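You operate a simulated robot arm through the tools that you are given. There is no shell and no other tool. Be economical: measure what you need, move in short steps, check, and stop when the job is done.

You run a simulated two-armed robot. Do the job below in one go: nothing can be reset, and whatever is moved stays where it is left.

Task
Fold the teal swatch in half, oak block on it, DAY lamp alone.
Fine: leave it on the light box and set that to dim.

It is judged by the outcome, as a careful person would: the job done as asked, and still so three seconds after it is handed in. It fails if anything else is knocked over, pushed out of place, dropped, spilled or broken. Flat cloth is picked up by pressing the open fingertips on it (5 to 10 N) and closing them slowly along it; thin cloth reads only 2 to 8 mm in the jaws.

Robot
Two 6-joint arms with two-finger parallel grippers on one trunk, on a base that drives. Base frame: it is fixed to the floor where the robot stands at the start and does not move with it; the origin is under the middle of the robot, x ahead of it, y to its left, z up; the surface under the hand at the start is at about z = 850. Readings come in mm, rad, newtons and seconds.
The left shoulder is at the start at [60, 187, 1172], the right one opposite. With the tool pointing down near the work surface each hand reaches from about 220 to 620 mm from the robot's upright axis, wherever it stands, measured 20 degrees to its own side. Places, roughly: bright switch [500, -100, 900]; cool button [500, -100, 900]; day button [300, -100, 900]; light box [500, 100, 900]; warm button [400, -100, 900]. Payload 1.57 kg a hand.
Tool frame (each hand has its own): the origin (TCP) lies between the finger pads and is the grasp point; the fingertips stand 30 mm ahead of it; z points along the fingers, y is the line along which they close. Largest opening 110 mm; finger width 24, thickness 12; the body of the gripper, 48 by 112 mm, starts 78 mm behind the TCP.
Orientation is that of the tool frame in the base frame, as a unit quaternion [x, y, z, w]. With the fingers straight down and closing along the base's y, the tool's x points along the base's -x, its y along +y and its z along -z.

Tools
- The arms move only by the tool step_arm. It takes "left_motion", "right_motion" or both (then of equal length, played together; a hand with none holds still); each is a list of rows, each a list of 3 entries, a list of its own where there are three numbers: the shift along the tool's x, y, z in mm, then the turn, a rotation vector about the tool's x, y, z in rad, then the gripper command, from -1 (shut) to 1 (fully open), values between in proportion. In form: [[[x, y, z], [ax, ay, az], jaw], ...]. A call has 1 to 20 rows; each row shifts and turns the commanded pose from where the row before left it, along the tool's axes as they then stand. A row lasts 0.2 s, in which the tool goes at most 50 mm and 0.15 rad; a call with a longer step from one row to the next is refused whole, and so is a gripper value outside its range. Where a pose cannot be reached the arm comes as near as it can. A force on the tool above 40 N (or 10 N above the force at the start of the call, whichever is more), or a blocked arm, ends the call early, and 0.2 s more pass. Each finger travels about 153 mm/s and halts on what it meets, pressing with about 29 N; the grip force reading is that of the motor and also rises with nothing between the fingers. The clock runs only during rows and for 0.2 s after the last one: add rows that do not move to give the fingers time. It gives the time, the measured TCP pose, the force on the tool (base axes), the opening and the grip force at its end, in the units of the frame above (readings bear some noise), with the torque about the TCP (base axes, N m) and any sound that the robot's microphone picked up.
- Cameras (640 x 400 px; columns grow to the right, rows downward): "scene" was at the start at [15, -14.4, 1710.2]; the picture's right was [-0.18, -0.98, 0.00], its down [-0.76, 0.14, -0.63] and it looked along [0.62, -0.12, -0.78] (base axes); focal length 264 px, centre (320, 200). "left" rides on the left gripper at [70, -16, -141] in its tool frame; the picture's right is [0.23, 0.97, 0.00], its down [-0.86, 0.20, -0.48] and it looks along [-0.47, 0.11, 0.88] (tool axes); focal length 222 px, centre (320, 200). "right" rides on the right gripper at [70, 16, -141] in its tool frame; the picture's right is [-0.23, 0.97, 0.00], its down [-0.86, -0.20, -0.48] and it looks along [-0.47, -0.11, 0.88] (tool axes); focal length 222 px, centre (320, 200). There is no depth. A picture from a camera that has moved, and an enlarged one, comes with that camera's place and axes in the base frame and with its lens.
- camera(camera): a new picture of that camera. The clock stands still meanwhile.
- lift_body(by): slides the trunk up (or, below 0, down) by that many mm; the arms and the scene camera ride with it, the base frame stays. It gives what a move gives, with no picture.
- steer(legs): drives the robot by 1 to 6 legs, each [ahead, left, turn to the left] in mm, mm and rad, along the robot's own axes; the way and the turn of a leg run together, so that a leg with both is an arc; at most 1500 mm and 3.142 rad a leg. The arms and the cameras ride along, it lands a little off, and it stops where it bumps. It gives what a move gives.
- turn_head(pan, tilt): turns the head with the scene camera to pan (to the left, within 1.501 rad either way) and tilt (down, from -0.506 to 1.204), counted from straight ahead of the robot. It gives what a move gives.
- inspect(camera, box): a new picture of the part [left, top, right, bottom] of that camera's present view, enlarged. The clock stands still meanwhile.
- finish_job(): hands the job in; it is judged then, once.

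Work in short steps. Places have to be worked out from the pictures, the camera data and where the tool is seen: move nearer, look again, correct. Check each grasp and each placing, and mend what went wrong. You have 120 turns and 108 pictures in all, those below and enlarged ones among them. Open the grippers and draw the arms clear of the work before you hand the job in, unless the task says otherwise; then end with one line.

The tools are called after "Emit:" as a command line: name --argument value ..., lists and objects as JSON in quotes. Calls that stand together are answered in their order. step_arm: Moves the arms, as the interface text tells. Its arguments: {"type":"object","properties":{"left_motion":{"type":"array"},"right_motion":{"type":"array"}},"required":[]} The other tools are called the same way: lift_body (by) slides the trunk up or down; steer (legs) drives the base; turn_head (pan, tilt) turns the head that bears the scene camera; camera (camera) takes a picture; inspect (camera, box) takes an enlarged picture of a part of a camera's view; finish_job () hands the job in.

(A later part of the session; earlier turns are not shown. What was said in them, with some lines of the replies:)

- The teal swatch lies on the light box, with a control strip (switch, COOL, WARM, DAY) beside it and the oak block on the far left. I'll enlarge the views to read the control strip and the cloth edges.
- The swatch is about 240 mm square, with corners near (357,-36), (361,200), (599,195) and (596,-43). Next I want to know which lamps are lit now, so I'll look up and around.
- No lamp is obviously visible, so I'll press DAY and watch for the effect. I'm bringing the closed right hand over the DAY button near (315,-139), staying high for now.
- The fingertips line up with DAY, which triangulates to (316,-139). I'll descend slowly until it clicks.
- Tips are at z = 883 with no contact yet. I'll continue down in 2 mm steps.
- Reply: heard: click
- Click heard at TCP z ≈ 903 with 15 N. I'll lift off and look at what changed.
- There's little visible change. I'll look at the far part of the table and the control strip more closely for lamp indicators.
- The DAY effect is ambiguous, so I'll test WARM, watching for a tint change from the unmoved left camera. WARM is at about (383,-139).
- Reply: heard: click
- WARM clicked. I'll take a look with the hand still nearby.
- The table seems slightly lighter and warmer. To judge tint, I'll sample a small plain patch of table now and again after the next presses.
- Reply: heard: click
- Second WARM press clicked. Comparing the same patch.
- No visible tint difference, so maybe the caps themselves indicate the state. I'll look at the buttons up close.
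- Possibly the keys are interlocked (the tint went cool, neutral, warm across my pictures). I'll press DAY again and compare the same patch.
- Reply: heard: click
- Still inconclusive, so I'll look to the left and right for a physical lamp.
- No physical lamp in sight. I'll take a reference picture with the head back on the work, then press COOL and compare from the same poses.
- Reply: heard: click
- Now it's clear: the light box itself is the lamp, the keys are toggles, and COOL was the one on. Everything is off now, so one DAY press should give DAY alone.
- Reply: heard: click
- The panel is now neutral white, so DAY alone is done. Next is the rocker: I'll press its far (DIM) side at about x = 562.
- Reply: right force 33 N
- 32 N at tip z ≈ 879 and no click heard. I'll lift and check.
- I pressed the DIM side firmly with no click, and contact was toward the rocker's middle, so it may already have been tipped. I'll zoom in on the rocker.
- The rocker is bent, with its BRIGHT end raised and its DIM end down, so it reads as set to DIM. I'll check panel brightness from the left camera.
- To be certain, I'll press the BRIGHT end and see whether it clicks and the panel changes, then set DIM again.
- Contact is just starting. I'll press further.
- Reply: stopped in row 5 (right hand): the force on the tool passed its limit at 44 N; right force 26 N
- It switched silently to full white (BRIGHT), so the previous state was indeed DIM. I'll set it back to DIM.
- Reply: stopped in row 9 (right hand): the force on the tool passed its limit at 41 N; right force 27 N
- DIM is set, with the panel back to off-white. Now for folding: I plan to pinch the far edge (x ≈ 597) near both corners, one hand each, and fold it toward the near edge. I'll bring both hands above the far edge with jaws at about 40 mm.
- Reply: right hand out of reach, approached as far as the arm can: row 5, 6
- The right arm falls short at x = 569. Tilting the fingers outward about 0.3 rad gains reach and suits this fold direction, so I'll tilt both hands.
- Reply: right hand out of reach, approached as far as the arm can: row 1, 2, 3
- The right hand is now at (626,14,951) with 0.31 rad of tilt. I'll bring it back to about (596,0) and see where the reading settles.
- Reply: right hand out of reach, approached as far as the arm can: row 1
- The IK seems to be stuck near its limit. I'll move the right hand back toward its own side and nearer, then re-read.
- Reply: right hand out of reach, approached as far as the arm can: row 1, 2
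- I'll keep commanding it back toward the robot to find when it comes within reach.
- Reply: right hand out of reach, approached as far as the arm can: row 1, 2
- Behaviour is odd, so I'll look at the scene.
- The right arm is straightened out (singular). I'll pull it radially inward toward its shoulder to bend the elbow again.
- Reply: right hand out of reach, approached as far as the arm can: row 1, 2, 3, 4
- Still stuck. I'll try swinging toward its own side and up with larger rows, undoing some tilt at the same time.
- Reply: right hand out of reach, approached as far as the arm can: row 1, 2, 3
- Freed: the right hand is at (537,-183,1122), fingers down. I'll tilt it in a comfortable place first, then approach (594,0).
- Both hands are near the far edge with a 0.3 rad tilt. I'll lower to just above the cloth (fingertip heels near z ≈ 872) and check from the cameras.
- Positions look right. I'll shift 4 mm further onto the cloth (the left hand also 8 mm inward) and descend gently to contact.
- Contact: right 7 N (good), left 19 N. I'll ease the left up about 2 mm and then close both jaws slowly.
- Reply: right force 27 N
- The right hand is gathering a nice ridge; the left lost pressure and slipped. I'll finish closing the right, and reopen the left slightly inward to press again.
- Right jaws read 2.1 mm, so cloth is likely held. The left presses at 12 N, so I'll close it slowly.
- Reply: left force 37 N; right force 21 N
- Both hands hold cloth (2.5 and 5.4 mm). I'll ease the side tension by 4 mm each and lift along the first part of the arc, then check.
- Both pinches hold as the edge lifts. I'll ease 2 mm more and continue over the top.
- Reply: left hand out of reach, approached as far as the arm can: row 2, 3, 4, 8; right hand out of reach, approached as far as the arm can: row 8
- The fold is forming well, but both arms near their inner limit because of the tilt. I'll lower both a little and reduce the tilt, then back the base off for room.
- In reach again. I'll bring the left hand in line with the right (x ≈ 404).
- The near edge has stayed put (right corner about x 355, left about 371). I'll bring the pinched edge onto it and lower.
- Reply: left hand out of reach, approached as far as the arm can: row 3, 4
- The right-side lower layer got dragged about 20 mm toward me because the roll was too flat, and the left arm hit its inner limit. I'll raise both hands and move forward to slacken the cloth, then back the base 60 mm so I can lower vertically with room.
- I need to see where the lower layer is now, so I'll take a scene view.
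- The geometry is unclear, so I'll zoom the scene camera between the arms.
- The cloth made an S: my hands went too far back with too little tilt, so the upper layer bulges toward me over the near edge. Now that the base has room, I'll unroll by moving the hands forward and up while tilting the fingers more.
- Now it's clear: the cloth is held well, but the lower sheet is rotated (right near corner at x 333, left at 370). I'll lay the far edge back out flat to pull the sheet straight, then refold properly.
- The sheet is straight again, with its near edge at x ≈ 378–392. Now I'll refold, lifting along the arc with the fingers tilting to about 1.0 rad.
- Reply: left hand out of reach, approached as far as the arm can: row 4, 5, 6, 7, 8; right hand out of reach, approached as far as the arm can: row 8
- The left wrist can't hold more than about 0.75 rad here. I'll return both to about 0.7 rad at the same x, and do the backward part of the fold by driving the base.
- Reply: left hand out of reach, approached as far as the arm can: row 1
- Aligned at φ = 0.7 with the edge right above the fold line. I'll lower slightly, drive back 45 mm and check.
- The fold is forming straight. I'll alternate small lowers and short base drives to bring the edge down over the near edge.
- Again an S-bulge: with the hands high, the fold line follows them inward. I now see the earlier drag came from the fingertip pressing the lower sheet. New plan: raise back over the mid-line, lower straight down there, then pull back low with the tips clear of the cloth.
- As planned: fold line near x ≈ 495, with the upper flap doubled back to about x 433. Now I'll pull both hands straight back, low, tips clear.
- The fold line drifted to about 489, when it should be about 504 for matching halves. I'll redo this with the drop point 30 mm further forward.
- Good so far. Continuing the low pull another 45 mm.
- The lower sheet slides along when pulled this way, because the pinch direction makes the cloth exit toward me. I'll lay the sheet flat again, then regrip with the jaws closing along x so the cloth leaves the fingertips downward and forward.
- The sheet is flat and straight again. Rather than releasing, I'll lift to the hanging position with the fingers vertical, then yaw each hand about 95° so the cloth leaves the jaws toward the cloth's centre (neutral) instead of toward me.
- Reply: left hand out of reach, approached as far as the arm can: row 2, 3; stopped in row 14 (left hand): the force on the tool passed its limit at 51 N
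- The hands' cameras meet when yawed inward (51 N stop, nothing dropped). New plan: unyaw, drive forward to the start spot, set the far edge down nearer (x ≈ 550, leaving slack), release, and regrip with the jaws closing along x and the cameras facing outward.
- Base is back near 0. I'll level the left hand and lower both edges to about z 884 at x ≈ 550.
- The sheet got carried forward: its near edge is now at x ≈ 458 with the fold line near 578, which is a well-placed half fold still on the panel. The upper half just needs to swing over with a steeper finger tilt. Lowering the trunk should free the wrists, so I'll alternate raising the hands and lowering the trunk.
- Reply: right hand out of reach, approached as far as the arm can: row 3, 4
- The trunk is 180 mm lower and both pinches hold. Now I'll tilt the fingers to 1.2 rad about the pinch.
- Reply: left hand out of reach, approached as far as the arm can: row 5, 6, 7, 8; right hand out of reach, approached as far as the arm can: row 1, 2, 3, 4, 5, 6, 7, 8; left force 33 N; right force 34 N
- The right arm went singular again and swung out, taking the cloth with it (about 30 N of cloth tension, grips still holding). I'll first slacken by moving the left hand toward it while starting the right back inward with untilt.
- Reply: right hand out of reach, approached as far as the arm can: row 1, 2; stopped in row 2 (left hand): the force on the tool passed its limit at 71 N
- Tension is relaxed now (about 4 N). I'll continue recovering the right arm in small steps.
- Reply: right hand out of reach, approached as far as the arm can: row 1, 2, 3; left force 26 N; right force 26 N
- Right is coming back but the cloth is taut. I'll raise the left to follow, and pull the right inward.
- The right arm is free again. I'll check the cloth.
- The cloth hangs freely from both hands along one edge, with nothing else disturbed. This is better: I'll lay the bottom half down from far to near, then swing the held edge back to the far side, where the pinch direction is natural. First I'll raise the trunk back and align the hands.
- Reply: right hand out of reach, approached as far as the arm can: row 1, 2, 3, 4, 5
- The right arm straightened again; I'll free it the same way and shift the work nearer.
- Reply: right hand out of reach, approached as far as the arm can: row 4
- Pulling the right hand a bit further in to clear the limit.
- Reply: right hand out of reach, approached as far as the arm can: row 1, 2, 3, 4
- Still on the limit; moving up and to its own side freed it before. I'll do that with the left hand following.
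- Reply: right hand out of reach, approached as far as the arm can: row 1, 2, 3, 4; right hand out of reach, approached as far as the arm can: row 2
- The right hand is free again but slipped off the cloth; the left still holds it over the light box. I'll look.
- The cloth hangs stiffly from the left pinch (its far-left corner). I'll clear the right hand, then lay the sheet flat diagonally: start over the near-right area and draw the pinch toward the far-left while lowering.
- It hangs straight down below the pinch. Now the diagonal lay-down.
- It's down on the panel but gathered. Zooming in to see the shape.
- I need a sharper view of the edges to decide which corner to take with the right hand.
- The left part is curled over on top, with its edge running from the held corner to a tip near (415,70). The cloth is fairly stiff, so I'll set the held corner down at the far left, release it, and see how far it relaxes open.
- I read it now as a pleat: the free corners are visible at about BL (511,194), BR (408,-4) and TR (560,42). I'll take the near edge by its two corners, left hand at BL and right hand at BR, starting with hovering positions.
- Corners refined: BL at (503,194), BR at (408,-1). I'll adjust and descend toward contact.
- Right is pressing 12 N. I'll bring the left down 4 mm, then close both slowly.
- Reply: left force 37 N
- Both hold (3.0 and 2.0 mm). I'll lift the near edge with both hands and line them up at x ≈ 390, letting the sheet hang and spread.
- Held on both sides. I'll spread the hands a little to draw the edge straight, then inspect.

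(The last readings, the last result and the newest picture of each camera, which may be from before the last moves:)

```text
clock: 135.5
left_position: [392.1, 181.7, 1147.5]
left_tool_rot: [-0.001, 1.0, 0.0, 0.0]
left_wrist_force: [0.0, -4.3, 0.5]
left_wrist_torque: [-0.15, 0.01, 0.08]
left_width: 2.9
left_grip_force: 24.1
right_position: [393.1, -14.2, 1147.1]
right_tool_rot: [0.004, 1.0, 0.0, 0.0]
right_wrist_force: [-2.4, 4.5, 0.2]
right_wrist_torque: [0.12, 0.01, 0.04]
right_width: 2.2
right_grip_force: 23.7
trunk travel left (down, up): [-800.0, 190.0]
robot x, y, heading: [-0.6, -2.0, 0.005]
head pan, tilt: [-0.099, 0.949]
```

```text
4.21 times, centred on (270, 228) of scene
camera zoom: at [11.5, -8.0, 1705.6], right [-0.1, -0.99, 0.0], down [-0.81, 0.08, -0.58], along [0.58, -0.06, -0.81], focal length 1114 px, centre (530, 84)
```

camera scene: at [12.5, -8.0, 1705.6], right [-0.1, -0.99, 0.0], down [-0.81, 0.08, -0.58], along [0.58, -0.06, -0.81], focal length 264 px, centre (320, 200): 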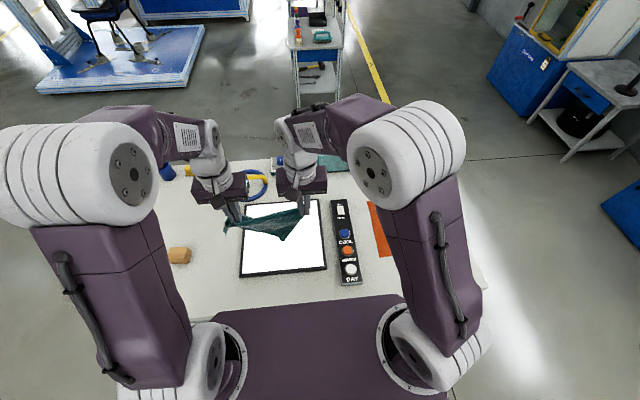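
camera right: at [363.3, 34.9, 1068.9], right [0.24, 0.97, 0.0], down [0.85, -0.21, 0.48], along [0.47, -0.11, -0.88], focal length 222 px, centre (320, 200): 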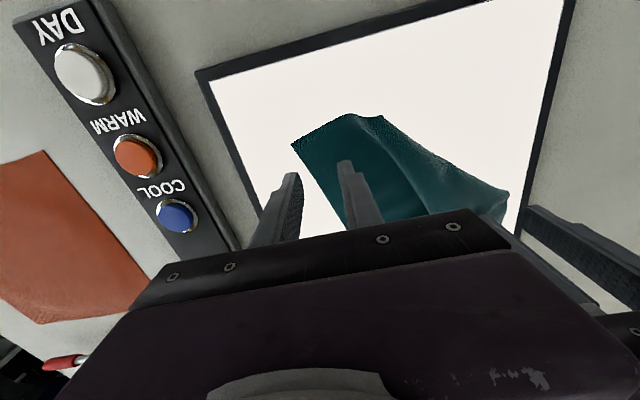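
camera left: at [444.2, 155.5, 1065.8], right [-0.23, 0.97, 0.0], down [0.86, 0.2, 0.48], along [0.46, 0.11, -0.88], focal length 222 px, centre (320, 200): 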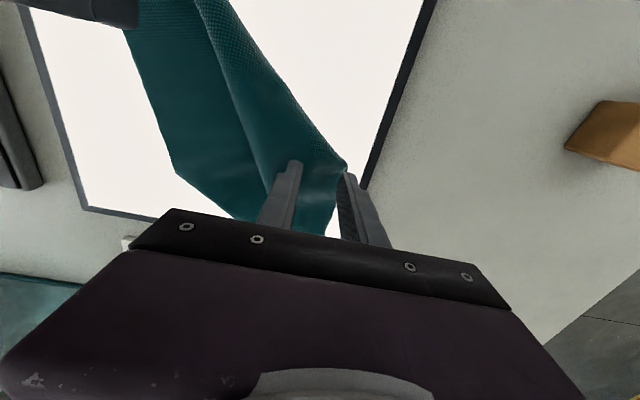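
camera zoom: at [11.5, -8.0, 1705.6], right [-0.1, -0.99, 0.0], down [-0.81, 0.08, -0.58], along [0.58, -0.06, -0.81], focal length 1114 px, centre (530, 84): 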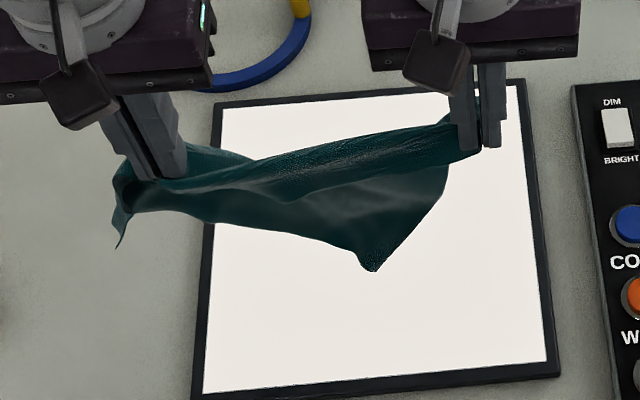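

The left pinch is on the side edge about 77 mm up from the corner, so the sheet hangs rotated by about 23°. Lowering the left hand by 77 mm levels the bottom edge. Then I lay the bottom half down moving forward from x ≈ 392, ready to swing the top half back.

Emit:
step_arm --left_motion '[[[0, -3, 19], [0, 0, 0], -1], [[0, -3, 19], [0, 0, 0], -1], [[0, -3, 19], [0, 0, 0], -1], [[0, -3, 20], [0, 0, 0], -1], [[0, 0, 0], [0, 0, 0], -1], [[0, 0, 15], [0, 0, 0], -1], [[0, 0, 16], [0, 0, 0], -1], [[-12, 0, 12], [0, 0, 0], -1], [[-12, 0, 12], [0, 0, 0], -1], [[-12, 0, 12], [0, 0, 0], -1], [[-12, 0, 12], [0, 0, 0], -1], [[-12, 0, 12], [0, 0, 0], -1], [[-12, 0, 12], [0, 0, 0], -1], [[-12, 0, 12], [0, 0, 0], -1], [[-12, 0, 12], [0, 0, 0], -1], [[-12, 0, 12], [0, 0, 0], -1], [[0, 0, 0], [0, 0, 0], -1]]' --right_motion '[[[0, 1, 0], [0, 0, 0], -1], [[0, 1, 0], [0, 0, 0], -1], [[0, 1, 0], [0, 0, 0], -1], [[0, 1, 0], [0, 0, 0], -1], [[0, 0, 0], [0, 0, 0], -1], [[0, 0, 15], [0, 0, 0], -1], [[0, 0, 16], [0, 0, 0], -1], [[-12, 0, 12], [0, 0, 0], -1], [[-12, 0, 12], [0, 0, 0], -1], [[-12, 0, 12], [0, 0, 0], -1], [[-12, 0, 12], [0, 0, 0], -1], [[-12, 0, 12], [0, 0, 0], -1], [[-12, 0, 12], [0, 0, 0], -1], [[-12, 0, 12], [0, 0, 0], -1], [[-12, 0, 12], [0, 0, 0], -1], [[-12, 0, 12], [0, 0, 0], -1], [[0, 0, 0], [0, 0, 0], -1]]'

Emit:
inspect --camera "scene" --box '[210, 180, 330, 275]'

```text
clock: 139.1
left_position: [501.3, 169.2, 932.1]
left_tool_rot: [0.0, 1.0, 0.0, 0.0]
left_wrist_force: [1.0, -5.3, 1.9]
left_wrist_torque: [-0.15, -0.04, 0.09]
left_width: 3.3
left_grip_force: 23.9
right_position: [500.5, -14.2, 1010.3]
right_tool_rot: [0.005, 1.0, 0.0, 0.0]
right_wrist_force: [-1.3, 6.4, -1.6]
right_wrist_torque: [0.14, 0.04, 0.11]
right_width: 2.0
right_grip_force: 23.9
trunk travel left (down, up): [-800.0, 190.0]
robot x, y, heading: [-0.6, -0.1, -0.0]
head pan, tilt: [-0.099, 0.949]
```

```text
4.21 times, centred on (270, 228) of scene
camera zoom: at [11.2, -8.0, 1705.6], right [-0.1, -0.99, 0.0], down [-0.81, 0.08, -0.58], along [0.58, -0.06, -0.81], focal length 1114 px, centre (530, 84)
```

zoom: 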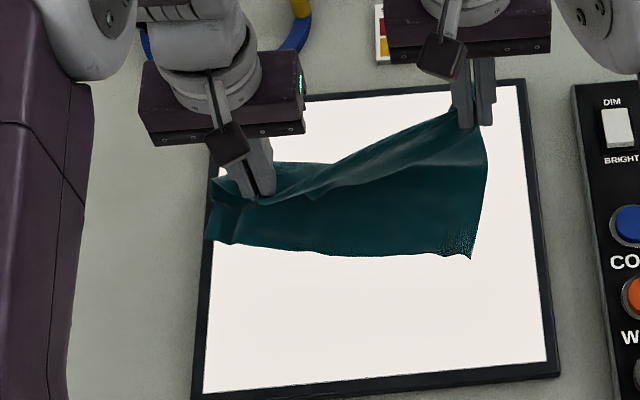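

The bottom half is laid down nicely, its edge running from (439,-3) to (478,216). Now I'll swing the top edge back over it: right hand to about (454,27) and left to about (562,191), both low.

Emit:
step_arm --right_motion '[[[-10, 6.3, 3], [0, 0, 0], -1], [[-10, 6.3, 3], [0, 0, 0], -1], [[-10, 6.3, 3], [0, 0, 0], -1], [[15, 5, 7.5], [0, 0, 0], -1], [[15, 5, 7.5], [0, 0, 0], -1], [[12.5, 3.5, 17.5], [0, 0, 0], -1], [[12.5, 3.5, 17.5], [0, 0, 0], -1], [[8.5, 2.5, 16], [0, 0, 0], -1], [[8.5, 2.5, 16], [0, 0, 0], -1], [[4, 0, 15], [0, 0, 0], -1], [[0, 0, 0], [0, 0, 0], -1]]' --left_motion '[[[-19.7, 3.7, 3], [0, 0, 0], -1], [[-19.7, 3.7, 3], [0, 0, 0], -1], [[-19.7, 3.7, 3], [0, 0, 0], -1], [[-2.5, 4, 5], [0, 0, 0], -1], [[-2.5, 4, 5], [0, 0, 0], -1], [[0.5, 1, 2.5], [0, 0, 0], -1], [[0.5, 1, 2.5], [0, 0, 0], -1], [[1, 0.5, 2.5], [0, 0, 0], -1], [[1, 0.5, 2.5], [0, 0, 0], -1], [[0, 0, 0], [0, 0, 0], -1], [[0, 0, 0], [0, 0, 0], -1]]'

Emit:
inspect --camera "scene" --box '[210, 180, 330, 275]'

```text
clock: 141.5
left_position: [561.0, 194.7, 901.9]
left_tool_rot: [0.0, 1.0, 0.0, 0.0]
left_wrist_force: [-0.6, 0.1, 0.4]
left_wrist_torque: [-0.01, 0.0, 0.03]
left_width: 2.7
left_grip_force: 24.3
right_position: [454.7, 28.5, 903.4]
right_tool_rot: [0.004, 1.0, 0.0, -0.001]
right_wrist_force: [1.3, 0.9, -0.3]
right_wrist_torque: [0.01, 0.01, -0.04]
right_width: 1.9
right_grip_force: 23.4
trunk travel left (down, up): [-800.0, 190.0]
robot x, y, heading: [3.8, -0.6, -0.0]
head pan, tilt: [-0.099, 0.949]
```

```text
4.21 times, centred on (270, 228) of scene
camera zoom: at [11.8, -7.9, 1705.6], right [-0.1, -0.99, 0.0], down [-0.81, 0.08, -0.58], along [0.58, -0.06, -0.81], focal length 1114 px, centre (530, 84)
```

zoom: 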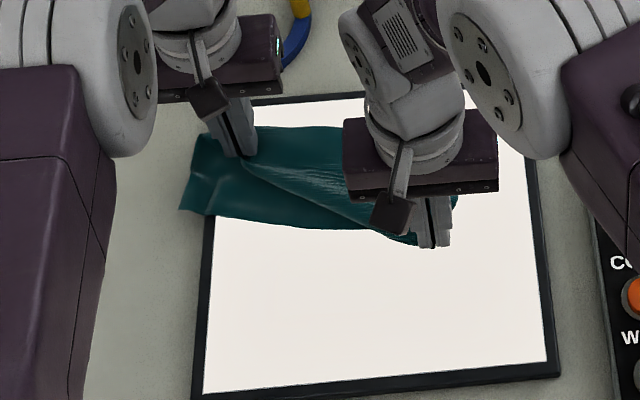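

It now looks like a folded strip, but sitting about 20 mm over the left frame. While still holding, I'll drift everything 35 mm to the right and 20 mm nearer, then release gently.

Emit:
step_arm --right_motion '[[[4, -7, 0], [0, 0, 0], -1], [[4, -7, 0], [0, 0, 0], -1], [[4, -7, 0], [0, 0, 0], -1], [[4, -7, 0], [0, 0, 0], -1], [[4, -7, 0], [0, 0, 0], -1], [[0, 0, 3], [0, 0, 0], -1], [[0, 0, 2], [0, 0, 0], -0.9], [[0, 0, 0], [0, 0, 0], -0.7], [[0, 0, 0], [0, 0, 0], -0.5], [[0, 0, -10], [0, 0, 0], -0.4], [[0, 0, -30], [0, 0, 0], -0.4], [[0, 0, -50], [0, 0, 0], -0.4], [[0, -40, -20], [0, 0, 0], -0.4], [[0, -45, 0], [0, 0, 0], -0.4], [[0, -45, 0], [0, 0, 0], -0.4], [[0, -45, 0], [0, 0, 0], -0.4]]' --left_motion '[[[4, -7, 0], [0, 0, 0], -1], [[4, -7, 0], [0, 0, 0], -1], [[4, -7, 0], [0, 0, 0], -1], [[4, -7, 0], [0, 0, 0], -1], [[4, -7, 0], [0, 0, 0], -1], [[0, 0, 2], [0, 0, 0], -1], [[0, 0, 2], [0, 0, 0], -0.9], [[0, 0, 0], [0, 0, 0], -0.7], [[0, 0, 0], [0, 0, 0], -0.5], [[0, 0, -10], [0, 0, 0], -0.4], [[0, 0, -30], [0, 0, 0], -0.4], [[0, 0, -50], [0, 0, 0], -0.4], [[0, 40, -20], [0, 0, 0], -0.4], [[0, 45, 0], [0, 0, 0], -0.4], [[0, 45, 0], [0, 0, 0], -0.4], [[0, 0, 0], [0, 0, 0], -0.4]]'

Emit:
inspect --camera "scene" --box '[210, 180, 330, 275]'

```text
clock: 144.9
left_position: [542.6, 286.1, 1006.8]
left_tool_rot: [0.001, 1.0, 0.001, -0.001]
left_wrist_force: [-0.7, -0.3, -0.1]
left_wrist_torque: [0.02, -0.02, -0.03]
left_width: 33.0
left_grip_force: 0.0
right_position: [430.7, -181.0, 1007.4]
right_tool_rot: [0.005, 1.0, 0.001, 0.0]
right_wrist_force: [-0.5, -1.1, 0.7]
right_wrist_torque: [0.02, 0.05, 0.01]
right_width: 33.1
right_grip_force: 0.1
trunk travel left (down, up): [-800.0, 190.0]
robot x, y, heading: [-1.8, -2.5, -0.002]
head pan, tilt: [-0.099, 0.949]
```

```text
4.21 times, centred on (270, 228) of scene
camera zoom: at [11.7, -11.1, 1705.6], right [-0.1, -0.99, 0.0], down [-0.81, 0.08, -0.58], along [0.58, -0.06, -0.81], focal length 1114 px, centre (530, 84)
```

zoom: 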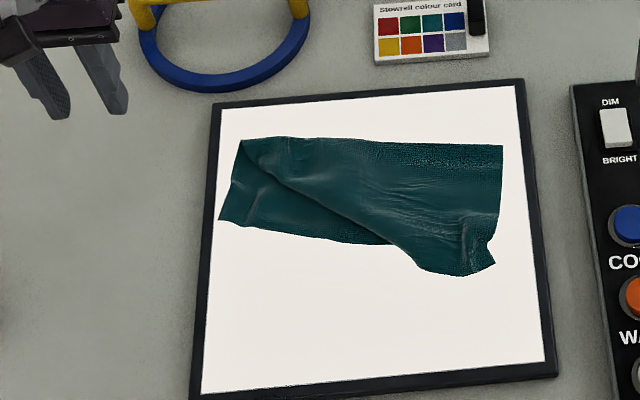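

The fold is nearly right: the crease is on the far side and the right side is aligned, but the upper layer's left corner flap is tucked under along a diagonal crease (about (542,180) to (430,31)). I'll bring the left hand over that crease, yawed to pinch across it, and look.

Emit:
step_arm --left_motion '[[[5, -33, 0], [0, 0, 0], -0.4], [[5, -33, 0], [0, 0, 0], -0.4], [[5, -33, 0], [0, 0, 0], -0.4], [[5, -33, 0], [0, 0, 0], -0.4], [[0, 0, 0], [0, 0, -0.133], -0.4], [[0, 0, 0], [0, 0, -0.133], -0.4], [[0, 0, 0], [0, 0, -0.133], -0.4], [[0, 0, 0], [0, 0, -0.133], -0.4], [[0, 0, 0], [0, 0, -0.133], -0.4], [[0, 0, 0], [0, 0, -0.133], -0.4], [[0, 0, 0], [0, 0, -0.132], -0.4], [[0, 0, 25], [0, 0, 0], -0.4], [[0, 0, 25], [0, 0, 0], -0.4], [[0, 0, 25], [0, 0, 0], -0.4], [[0, 0, 20], [0, 0, 0], -0.4]]'

Emit:
inspect --camera "left" --box '[200, 60, 440, 240]'

```text
clock: 148.1
left_position: [521.7, 155.3, 913.4]
left_tool_rot: [-0.448, 0.894, 0.0, -0.001]
left_wrist_force: [0.0, -0.4, 0.0]
left_wrist_torque: [-0.01, 0.01, -0.03]
left_width: 33.1
left_grip_force: 0.1
right_position: [431.0, -178.2, 1008.4]
right_tool_rot: [0.005, 1.0, -0.001, 0.0]
right_wrist_force: [-0.5, -0.3, 0.4]
right_wrist_torque: [0.0, 0.0, -0.02]
right_width: 32.9
right_grip_force: 0.1
trunk travel left (down, up): [-800.0, 190.0]
robot x, y, heading: [-2.8, 1.4, -0.002]
head pan, tilt: [-0.099, 0.949]
```

```text
2.22 times, centred on (320, 150) of left
camera zoom: at [494.0, 89.3, 1055.1], right [-0.92, 0.4, 0.0], down [0.35, 0.81, 0.48], along [0.19, 0.44, -0.88], focal length 494 px, centre (320, 311)
```

zoom: 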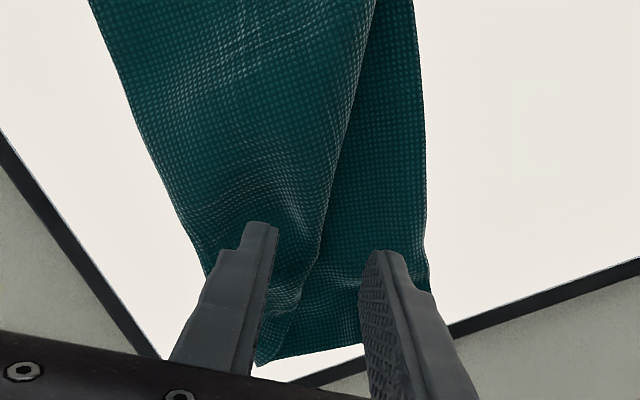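

The jaws straddle the raised crease exactly. I'll lower to about 4 mm above the panel and close across it.

Emit:
step_arm --left_motion '[[[0, 0, 8], [0, 0, 0], -0.4], [[0, 0, 4], [0, 0, 0], -0.4], [[0, 0, 1], [0, 0, 0], -0.45], [[0, 0, 0], [0, 0, 0], -0.52], [[0, 0, 0], [0, 0, 0], -0.59], [[0, 0, 0], [0, 0, 0], -0.66], [[0, 0, 0], [0, 0, 0], -0.73], [[0, 0, 0], [0, 0, 0], -0.8], [[0, 0, 0], [0, 0, 0], -0.87], [[0, 0, 0], [0, 0, 0], -0.94], [[0, 0, 0], [0, 0, 0], -1], [[0, 0, 0], [0, 0, 0], -1]]'

```text
clock: 150.7
left_position: [522.7, 155.2, 899.6]
left_tool_rot: [-0.448, 0.894, 0.0, -0.001]
left_wrist_force: [0.2, -0.4, 0.1]
left_wrist_torque: [-0.01, 0.02, -0.01]
left_width: 2.3
left_grip_force: 24.2
right_position: [430.9, -179.3, 1008.3]
right_tool_rot: [0.004, 1.0, 0.001, 0.0]
right_wrist_force: [-0.5, -0.2, 0.2]
right_wrist_torque: [-0.03, -0.02, 0.01]
right_width: 32.8
right_grip_force: 0.0
trunk travel left (down, up): [-800.0, 190.0]
robot x, y, heading: [4.6, -3.0, 0.001]
head pan, tilt: [-0.099, 0.949]
```

Crease pinched (2.3 mm) without the lower layer. I'll lift it about 72 mm so the tucked flap drops out on the outer side, lower while moving inward so the flap lands outward, then slide back out and release.

Emit:
step_arm --left_motion '[[[0, 0, -24], [0, 0, 0], -1], [[0, 0, -24], [0, 0, 0], -1], [[0, 3, -24], [0, 0, 0], -1], [[0, 0, 0], [0, 0, 0], -1], [[0, 0, 0], [0, 0, 0], -1], [[0, -8, 12], [0, 0, 0], -1], [[0, -8, 14], [0, 0, 0], -1], [[0, -8, 15], [0, 0, 0], -1], [[0, -8, 15], [0, 0, 0], -1], [[0, 0, 10], [0, 0, 0], -1], [[0, 10, 0], [0, 0, 0], -1], [[0, 10, 0], [0, 0, 0], -1], [[0, 10, 0], [0, 0, 0], -1], [[0, 0, 0], [0, 0, 0], -1]]'

Emit:
inspect --camera "scene" --box '[210, 180, 330, 275]'

```text
clock: 153.7
left_position: [520.4, 155.1, 905.7]
left_tool_rot: [-0.449, 0.894, 0.0, 0.0]
left_wrist_force: [-0.3, -0.8, 1.3]
left_wrist_torque: [0.0, 0.01, 0.02]
left_width: 2.2
left_grip_force: 23.5
right_position: [428.2, -178.1, 1007.7]
right_tool_rot: [0.004, 1.0, 0.0, 0.0]
right_wrist_force: [-0.5, -0.2, -0.2]
right_wrist_torque: [0.01, 0.02, 0.0]
right_width: 33.0
right_grip_force: 0.0
trunk travel left (down, up): [-800.0, 190.0]
robot x, y, heading: [-0.5, 0.6, 0.002]
head pan, tilt: [-0.099, 0.949]
```

```text
4.21 times, centred on (270, 228) of scene
camera zoom: at [11.9, -8.2, 1705.6], right [-0.1, -0.99, 0.0], down [-0.81, 0.08, -0.58], along [0.58, -0.06, -0.81], focal length 1114 px, centre (530, 84)
```

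zoom: 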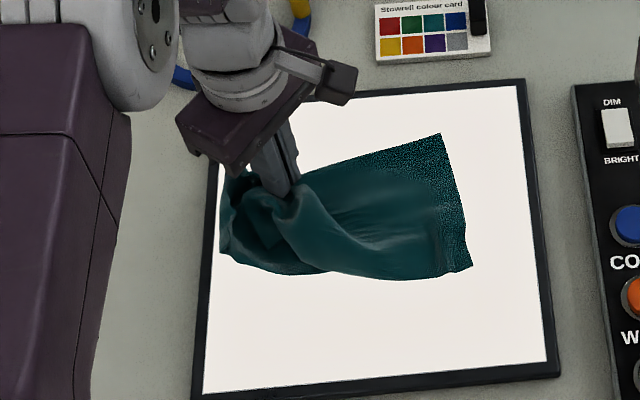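

The flap is still bunched. I'll pin the right end of the cloth with the closed right hand and pull the pinch outward low, to draw the layers flat before releasing.

Emit:
step_arm --right_motion '[[[-17.6, 38.2, 0], [0, 0, 0], -1], [[-17.6, 38.2, 0], [0, 0, 0], -1], [[-17.6, 38.2, 0], [0, 0, 0], -1], [[-17.6, 38.2, 0], [0, 0, 0], -1], [[-17.6, 38.2, 0], [0, 0, 0], -1], [[0, 0, 40], [0, 0, 0], -1], [[0, 0, 40], [0, 0, 0], -1], [[0, 0, 22], [0, 0, 0], -1], [[0, 0, 5], [0, 0, 0], -1], [[0, 0, 3], [0, 0, 0], -1], [[0, 0, 2], [0, 0, 0], -1]]'

Emit:
step_arm --left_motion '[[[0, 6, -1], [0, 0, 0], -1], [[0, 6, 0], [0, 0, 0], -1], [[0, 6, 0], [0, 0, 0], -1], [[0, 6, 0], [0, 0, 0], -1], [[0, 6, 0], [0, 0, 0], -1], [[0, 6, 0], [0, 0, 0], -1], [[0, 0, 0], [0, 0, 0], -1]]'

```text
clock: 156.1
left_position: [520.1, 155.7, 905.5]
left_tool_rot: [-0.448, 0.894, 0.0, 0.0]
left_wrist_force: [0.5, 0.5, 1.2]
left_wrist_torque: [0.01, 0.04, 0.01]
left_width: 2.2
left_grip_force: 24.1
right_position: [524.3, 8.3, 896.3]
right_tool_rot: [0.004, 1.0, 0.0, 0.0]
right_wrist_force: [0.7, -0.1, 1.0]
right_wrist_torque: [-0.01, 0.01, 0.02]
right_width: 0.4
right_grip_force: 21.5
trunk travel left (down, up): [-800.0, 190.0]
robot x, y, heading: [-1.0, 0.8, -0.002]
head pan, tilt: [-0.099, 0.949]
```

```text
clock: 157.7
left_position: [492.5, 177.4, 907.1]
left_tool_rot: [-0.449, 0.893, 0.0, 0.001]
left_wrist_force: [-1.3, 0.8, 0.4]
left_wrist_torque: [-0.01, -0.01, 0.03]
left_width: 2.4
left_grip_force: 23.8
right_position: [525.0, 8.1, 895.6]
right_tool_rot: [0.005, 1.0, 0.0, 0.0]
right_wrist_force: [0.6, 0.6, 3.1]
right_wrist_torque: [0.04, 0.0, 0.04]
right_width: 0.0
right_grip_force: 21.5
trunk travel left (down, up): [-800.0, 190.0]
robot x, y, heading: [-1.7, -0.5, 0.003]
head pan, tilt: [-0.099, 0.949]
```

No tension yet. I'll press the right pin a bit more and pull the left toward +y until it tightens.

Emit:
step_arm --right_motion '[[[0, 0, 1.5], [0, 0, 0], -1], [[0, 0, 0], [0, 0, 0], -1], [[0, 0, 0], [0, 0, 0], -1], [[0, 0, 0], [0, 0, 0], -1], [[0, 0, 0], [0, 0, 0], -1]]' --left_motion '[[[0, 0, 0], [0, 0, 0], -1], [[-6, 4.5, 0], [0, 0, 0], -1], [[-6, 4.5, 0], [0, 0, 0], -1], [[-6, 4.5, 0], [0, 0, 0], -1], [[0, 0, 0], [0, 0, 0], -1]]'

Emit:
inspect --camera "scene" --box '[210, 180, 330, 275]'

```text
clock: 158.9
left_position: [490.7, 198.8, 908.3]
left_tool_rot: [-0.449, 0.894, 0.0, 0.0]
left_wrist_force: [0.3, -1.7, -0.5]
left_wrist_torque: [-0.09, 0.0, 0.01]
left_width: 2.0
left_grip_force: 24.3
right_position: [523.7, 10.8, 896.1]
right_tool_rot: [0.004, 1.0, 0.0, 0.0]
right_wrist_force: [1.7, 0.3, 13.7]
right_wrist_torque: [0.12, -0.03, 0.01]
right_width: 0.1
right_grip_force: 21.0
trunk travel left (down, up): [-800.0, 190.0]
robot x, y, heading: [-2.8, -0.5, 0.001]
head pan, tilt: [-0.099, 0.949]
```

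```text
4.21 times, centred on (270, 228) of scene
camera zoom: at [10.2, -8.6, 1705.7], right [-0.1, -0.99, 0.0], down [-0.81, 0.08, -0.58], along [0.58, -0.06, -0.81], focal length 1114 px, centre (530, 84)
```

zoom: 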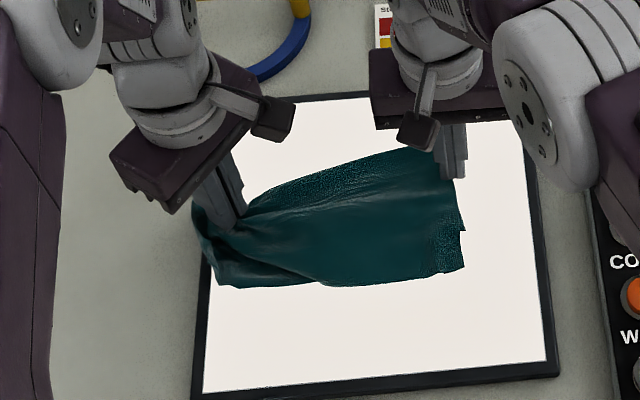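

Much better: it lies as a roughly half-size strip with the near edges together. I'll release both hands gently and look once.

Emit:
step_arm --left_motion '[[[0, 0, 4], [0, 0, 0], -1], [[0, 0, 2], [0, 0, 0], -0.9], [[0, 0, 0], [0, 0, 0], -0.75], [[0, 0, 0], [0, 0, 0], -0.65], [[0, 0, -15], [0, 0, 0], -0.65], [[0, 0, -40], [0, 0, 0], -0.6], [[0, 0, -45], [0, 0, 0], -0.4], [[0, 30, -20], [0, 0, 0], 0], [[0, 40, 0], [0, 0, 0.13], 0.4], [[0, 40, 0], [0, 0, 0.13], 0.7], [[0, 0, 0], [0, 0, 0.13], 0.7], [[0, 0, 0], [0, 0, 0.13], 0.7], [[0, 0, 0], [0, 0, 0.13], 0.7], [[0, 0, 0], [0, 0, 0.14], 0.7], [[0, 0, 0], [0, 0, 0.14], 0.7]]' --right_motion '[[[0, 0, 0], [0, 0, 0], -1], [[0, 0, 0], [0, 0, 0], -1], [[0, 0, 0], [0, 0, 0], -1], [[0, 0, 0], [0, 0, 0], -1], [[0, 0, -15], [0, 0, 0], -1], [[0, 0, -40], [0, 0, 0], -1], [[0, 0, -45], [0, 0, 0], -1], [[0, -40, -20], [0, 0, 0], -1], [[0, -45, 0], [0, 0, 0], -1], [[10, -45, 0], [0, 0, 0], -1], [[20, -40, 0], [0, 0, 0], -1], [[20, -30, 0], [0, 0, 0], -1], [[0, 0, 0], [0, 0, 0], -1], [[0, 0, 0], [0, 0, 0], -1], [[0, 0, 0], [0, 0, 0], -1]]'

Emit:
inspect --camera "scene" --box '[180, 180, 330, 280]'

```text
clock: 162.1
left_position: [407.6, 270.3, 1021.1]
left_tool_rot: [0.001, 1.0, 0.0, 0.0]
left_wrist_force: [-0.7, -1.0, -0.3]
left_wrist_torque: [0.0, 0.01, -0.01]
left_width: 93.2
left_grip_force: 0.1
right_position: [469.3, -187.7, 1016.0]
right_tool_rot: [0.005, 1.0, 0.001, 0.001]
right_wrist_force: [0.3, -0.2, -0.4]
right_wrist_torque: [-0.02, -0.03, -0.01]
right_width: 0.0
right_grip_force: 21.1
trunk travel left (down, up): [-800.0, 190.0]
robot x, y, heading: [-0.3, -2.1, -0.001]
head pan, tilt: [-0.099, 0.949]
```

```text
4.00 times, centred on (255, 230) of scene
camera zoom: at [11.6, -8.4, 1705.6], right [-0.1, -0.99, 0.0], down [-0.81, 0.08, -0.58], along [0.58, -0.06, -0.81], focal length 1058 px, centre (580, 80)
```

zoom: 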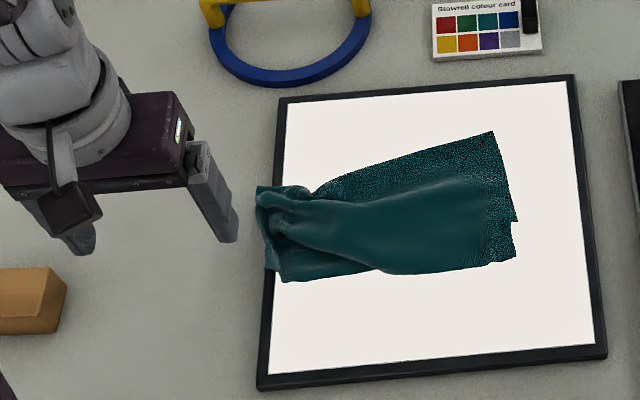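

The swatch is folded to about half size on the box, right edges aligned; the left end is somewhat rumpled, and I have only one picture left, so I'll leave that. Now the oak block at about (427,427): I'll approach, descend and grip it.

Emit:
step_arm --left_motion '[[[-4.8, 39, 0], [0, 0, 0], 0.7], [[-4.8, 39, 0], [0, 0, 0], 0.7], [[-4.8, 39, 0], [0, 0, 0], 0.7], [[-4.8, 40, 0], [0, 0, 0], 0.7], [[0, 0, 40], [0, 0, 0], 0.7], [[0, 0, 40], [0, 0, 0], 0.7], [[0, 0, 30], [0, 0, 0], 0.7], [[0, 0, 14], [0, 0, 0], 0.7], [[0, 0, 8], [0, 0, 0], 0.7], [[0, 0, 0], [0, 0, 0], 0.7]]'

```text
clock: 164.3
left_position: [423.8, 426.7, 886.1]
left_tool_rot: [0.0, 1.0, 0.001, 0.0]
left_wrist_force: [0.7, -0.3, 0.3]
left_wrist_torque: [0.0, 0.01, -0.02]
left_width: 93.4
left_grip_force: 0.1
right_position: [471.3, -187.9, 1016.7]
right_tool_rot: [0.004, 1.0, 0.0, 0.0]
right_wrist_force: [-0.4, 0.8, -0.4]
right_wrist_torque: [-0.02, -0.02, -0.03]
right_width: 0.1
right_grip_force: 21.5
trunk travel left (down, up): [-800.0, 190.0]
robot x, y, heading: [0.4, -6.0, -0.002]
head pan, tilt: [-0.099, 0.949]
```

No contact on the way down. Closing gently on the block.

Emit:
step_arm --left_motion '[[[0, 0, 0], [0, 0, 0], 0.5], [[0, 0, 0], [0, 0, 0], 0.3], [[0, 0, 0], [0, 0, 0], 0.15], [[0, 0, 0], [0, 0, 0], 0], [[0, 0, 0], [0, 0, 0], -0.2], [[0, 0, 0], [0, 0, 0], -0.2], [[0, 0, 0], [0, 0, 0], -0.2]]'

```text
clock: 165.9
left_position: [426.0, 427.0, 886.9]
left_tool_rot: [0.0, 1.0, 0.0, 0.0]
left_wrist_force: [-0.1, 1.0, 0.4]
left_wrist_torque: [0.03, 0.03, -0.01]
left_width: 59.4
left_grip_force: 29.3
right_position: [470.0, -188.7, 1015.3]
right_tool_rot: [0.005, 1.0, 0.0, -0.001]
right_wrist_force: [-0.2, 0.2, 0.1]
right_wrist_torque: [-0.03, 0.07, 0.01]
right_width: 0.0
right_grip_force: 21.8
trunk travel left (down, up): [-800.0, 190.0]
robot x, y, heading: [0.3, -0.3, 0.002]
head pan, tilt: [-0.099, 0.949]
```

Block gripped at 59 mm. I'll lift, carry it over the swatch centre (480,95) and lower until contact.

Emit:
step_arm --left_motion '[[[0, 0, -40], [0, 0, 0], -0.2], [[0, 0, -40], [0, 0, 0], -0.2], [[-6, -37, 0], [0, 0, 0], -0.2], [[-6, -37, 0], [0, 0, 0], -0.2], [[-6, -37, 0], [0, 0, 0], -0.2], [[-6, -37, 0], [0, 0, 0], -0.2], [[-6, -37, 0], [0, 0, 0], -0.2], [[-6, -37, 0], [0, 0, 0], -0.2], [[-6, -37, 0], [0, 0, 0], -0.2], [[-6, -37, 0], [0, 0, 0], -0.2], [[-6, -36, 0], [0, 0, 0], -0.2], [[0, 0, 25], [0, 0, 0], -0.2], [[0, 0, 20], [0, 0, 0], -0.2], [[0, 0, 6], [0, 0, 0], -0.2], [[0, 0, 4], [0, 0, 0], -0.2]]'

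```text
clock: 169.1
left_position: [479.7, 93.1, 915.2]
left_tool_rot: [0.0, 1.0, -0.001, -0.001]
left_wrist_force: [0.0, -0.6, -0.8]
left_wrist_torque: [0.03, 0.03, 0.01]
left_width: 59.6
left_grip_force: 28.5
right_position: [470.6, -188.3, 1014.3]
right_tool_rot: [0.005, 1.0, 0.001, 0.0]
right_wrist_force: [0.8, -0.7, 0.3]
right_wrist_torque: [0.05, -0.02, 0.01]
right_width: 0.0
right_grip_force: 21.3
trunk travel left (down, up): [-800.0, 190.0]
robot x, y, heading: [0.3, -0.1, 0.0]
head pan, tilt: [-0.099, 0.949]
```

Block bottom is at about z 878. Lowering slowly to contact.

Emit:
step_arm --left_motion '[[[0, 0, 3], [0, 0, 0], -0.2], [[0, 0, 2], [0, 0, 0], -0.2], [[0, 0, 2], [0, 0, 0], -0.2], [[0, 0, 1.5], [0, 0, 0], -0.2], [[0, 0, 1], [0, 0, 0], -0.2]]'

```text
clock: 170.3
left_position: [481.4, 94.0, 905.5]
left_tool_rot: [0.0, 1.0, 0.0, 0.0]
left_wrist_force: [0.0, 0.3, -0.6]
left_wrist_torque: [0.01, 0.0, 0.04]
left_width: 59.6
left_grip_force: 29.1
right_position: [472.1, -187.7, 1015.8]
right_tool_rot: [0.004, 1.0, 0.0, 0.0]
right_wrist_force: [-0.2, 0.1, -0.1]
right_wrist_torque: [-0.01, 0.02, -0.03]
right_width: 0.0
right_grip_force: 21.5
trunk travel left (down, up): [-800.0, 190.0]
robot x, y, heading: [-0.1, -1.6, -0.002]
head pan, tilt: [-0.099, 0.949]
```

Emit:
step_arm --left_motion '[[[0, 0, 1], [0, 0, 0], -0.2], [[0, 0, 1], [0, 0, 0], -0.2], [[0, 0, 1], [0, 0, 0], -0.2], [[0, 0, 0], [0, 0, 0], -0.2]]'

```text
clock: 171.3
left_position: [481.9, 94.0, 903.7]
left_tool_rot: [0.0, 1.0, 0.001, 0.0]
left_wrist_force: [-1.2, 0.7, 8.7]
left_wrist_torque: [0.14, 0.02, 0.0]
left_width: 59.6
left_grip_force: 28.7
right_position: [471.0, -188.3, 1016.1]
right_tool_rot: [0.005, 1.0, 0.0, -0.001]
right_wrist_force: [-0.9, -0.1, 0.5]
right_wrist_torque: [-0.07, -0.03, 0.03]
right_width: 0.0
right_grip_force: 21.3
trunk travel left (down, up): [-800.0, 190.0]
robot x, y, heading: [-1.9, -3.5, -0.0]
head pan, tilt: [-0.099, 0.949]
```

Firm contact (8.7 N). I'll open, rise straight up, clear both arms and take the last picture.

Emit:
step_arm --left_motion '[[[0, 0, -0.5], [0, 0, 0], 0.2], [[0, 0, 0], [0, 0, 0], 0.4], [[0, 0, 0], [0, 0, 0], 0.5], [[0, 0, -20], [0, 0, 0], 0.5], [[0, 0, -40], [0, 0, 0], 0.5], [[0, 0, -45], [0, 0, 0], 0.5], [[0, 40, -25], [0, 0, 0], 0.5], [[0, 48, 0], [0, 0, 0], 0.5], [[0, 48, 0], [0, 0, 0], 0.5], [[0, 48, 0], [0, 0, 0], 0.5]]' --right_motion '[[[0, 0, 0], [0, 0, 0], -0.8], [[0, 0, 0], [0, 0, 0], -0.2], [[0, 0, 0], [0, 0, 0], 0.3], [[0, -20, -20], [0, 0, 0], 0.5], [[0, -30, -20], [0, 0, 0], 0.5], [[0, -30, -20], [0, 0, 0], 0.5], [[0, -30, 0], [0, 0, 0], 0.5], [[0, 0, 0], [0, 0, 0], 0.5], [[0, 0, 0], [0, 0, 0], 0.5], [[0, 0, 0], [0, 0, 0], 0.5]]'

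Emit:
inspect --camera "scene" --box '[210, 150, 370, 300]'

```text
clock: 173.5
left_position: [479.6, 281.4, 1028.7]
left_tool_rot: [0.0, 1.0, 0.0, 0.0]
left_wrist_force: [-0.1, -0.5, -0.1]
left_wrist_torque: [0.01, 0.02, -0.03]
left_width: 82.4
left_grip_force: 0.0
right_position: [472.1, -297.4, 1075.5]
right_tool_rot: [0.004, 1.0, 0.0, 0.0]
right_wrist_force: [0.8, 0.0, -0.2]
right_wrist_torque: [0.0, -0.01, 0.0]
right_width: 82.6
right_grip_force: 0.0
trunk travel left (down, up): [-800.0, 190.0]
robot x, y, heading: [-0.2, -1.6, 0.001]
head pan, tilt: [-0.099, 0.949]
```

```text
2.67 times, centred on (290, 225) of scene
camera zoom: at [12.1, -6.0, 1705.6], right [-0.1, -0.99, 0.0], down [-0.81, 0.08, -0.58], along [0.58, -0.06, -0.81], focal length 705 px, centre (400, 133)
```

zoom: 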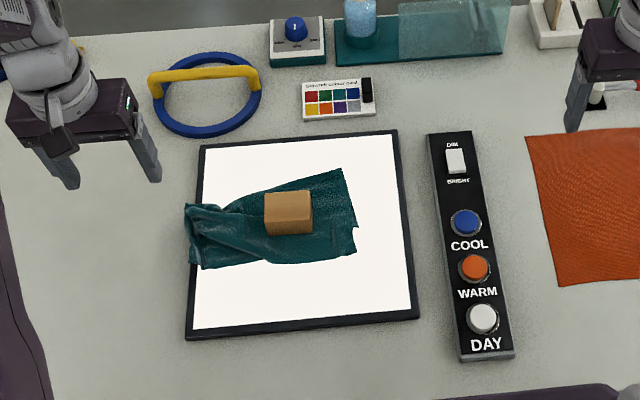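

The last picture shows the block sitting level on the swatch, the panel dimmed and neutral white, nothing else moved, and both hands open and clear. The fold itself is imperfect. With no pictures left, further handling would be blind, so I'm handing it in.

Emit:
finish_job

```text
The job is handed in.
```

I handed the job in with the lamp, dimmer and block done, but the fold is untidy: DAY is on alone, the light box is set to dim, and the oak block rests on the teal swatch, which is folded to about half size on the box with its left end rumpled, a corner probably tucked under, and slightly over the frame.
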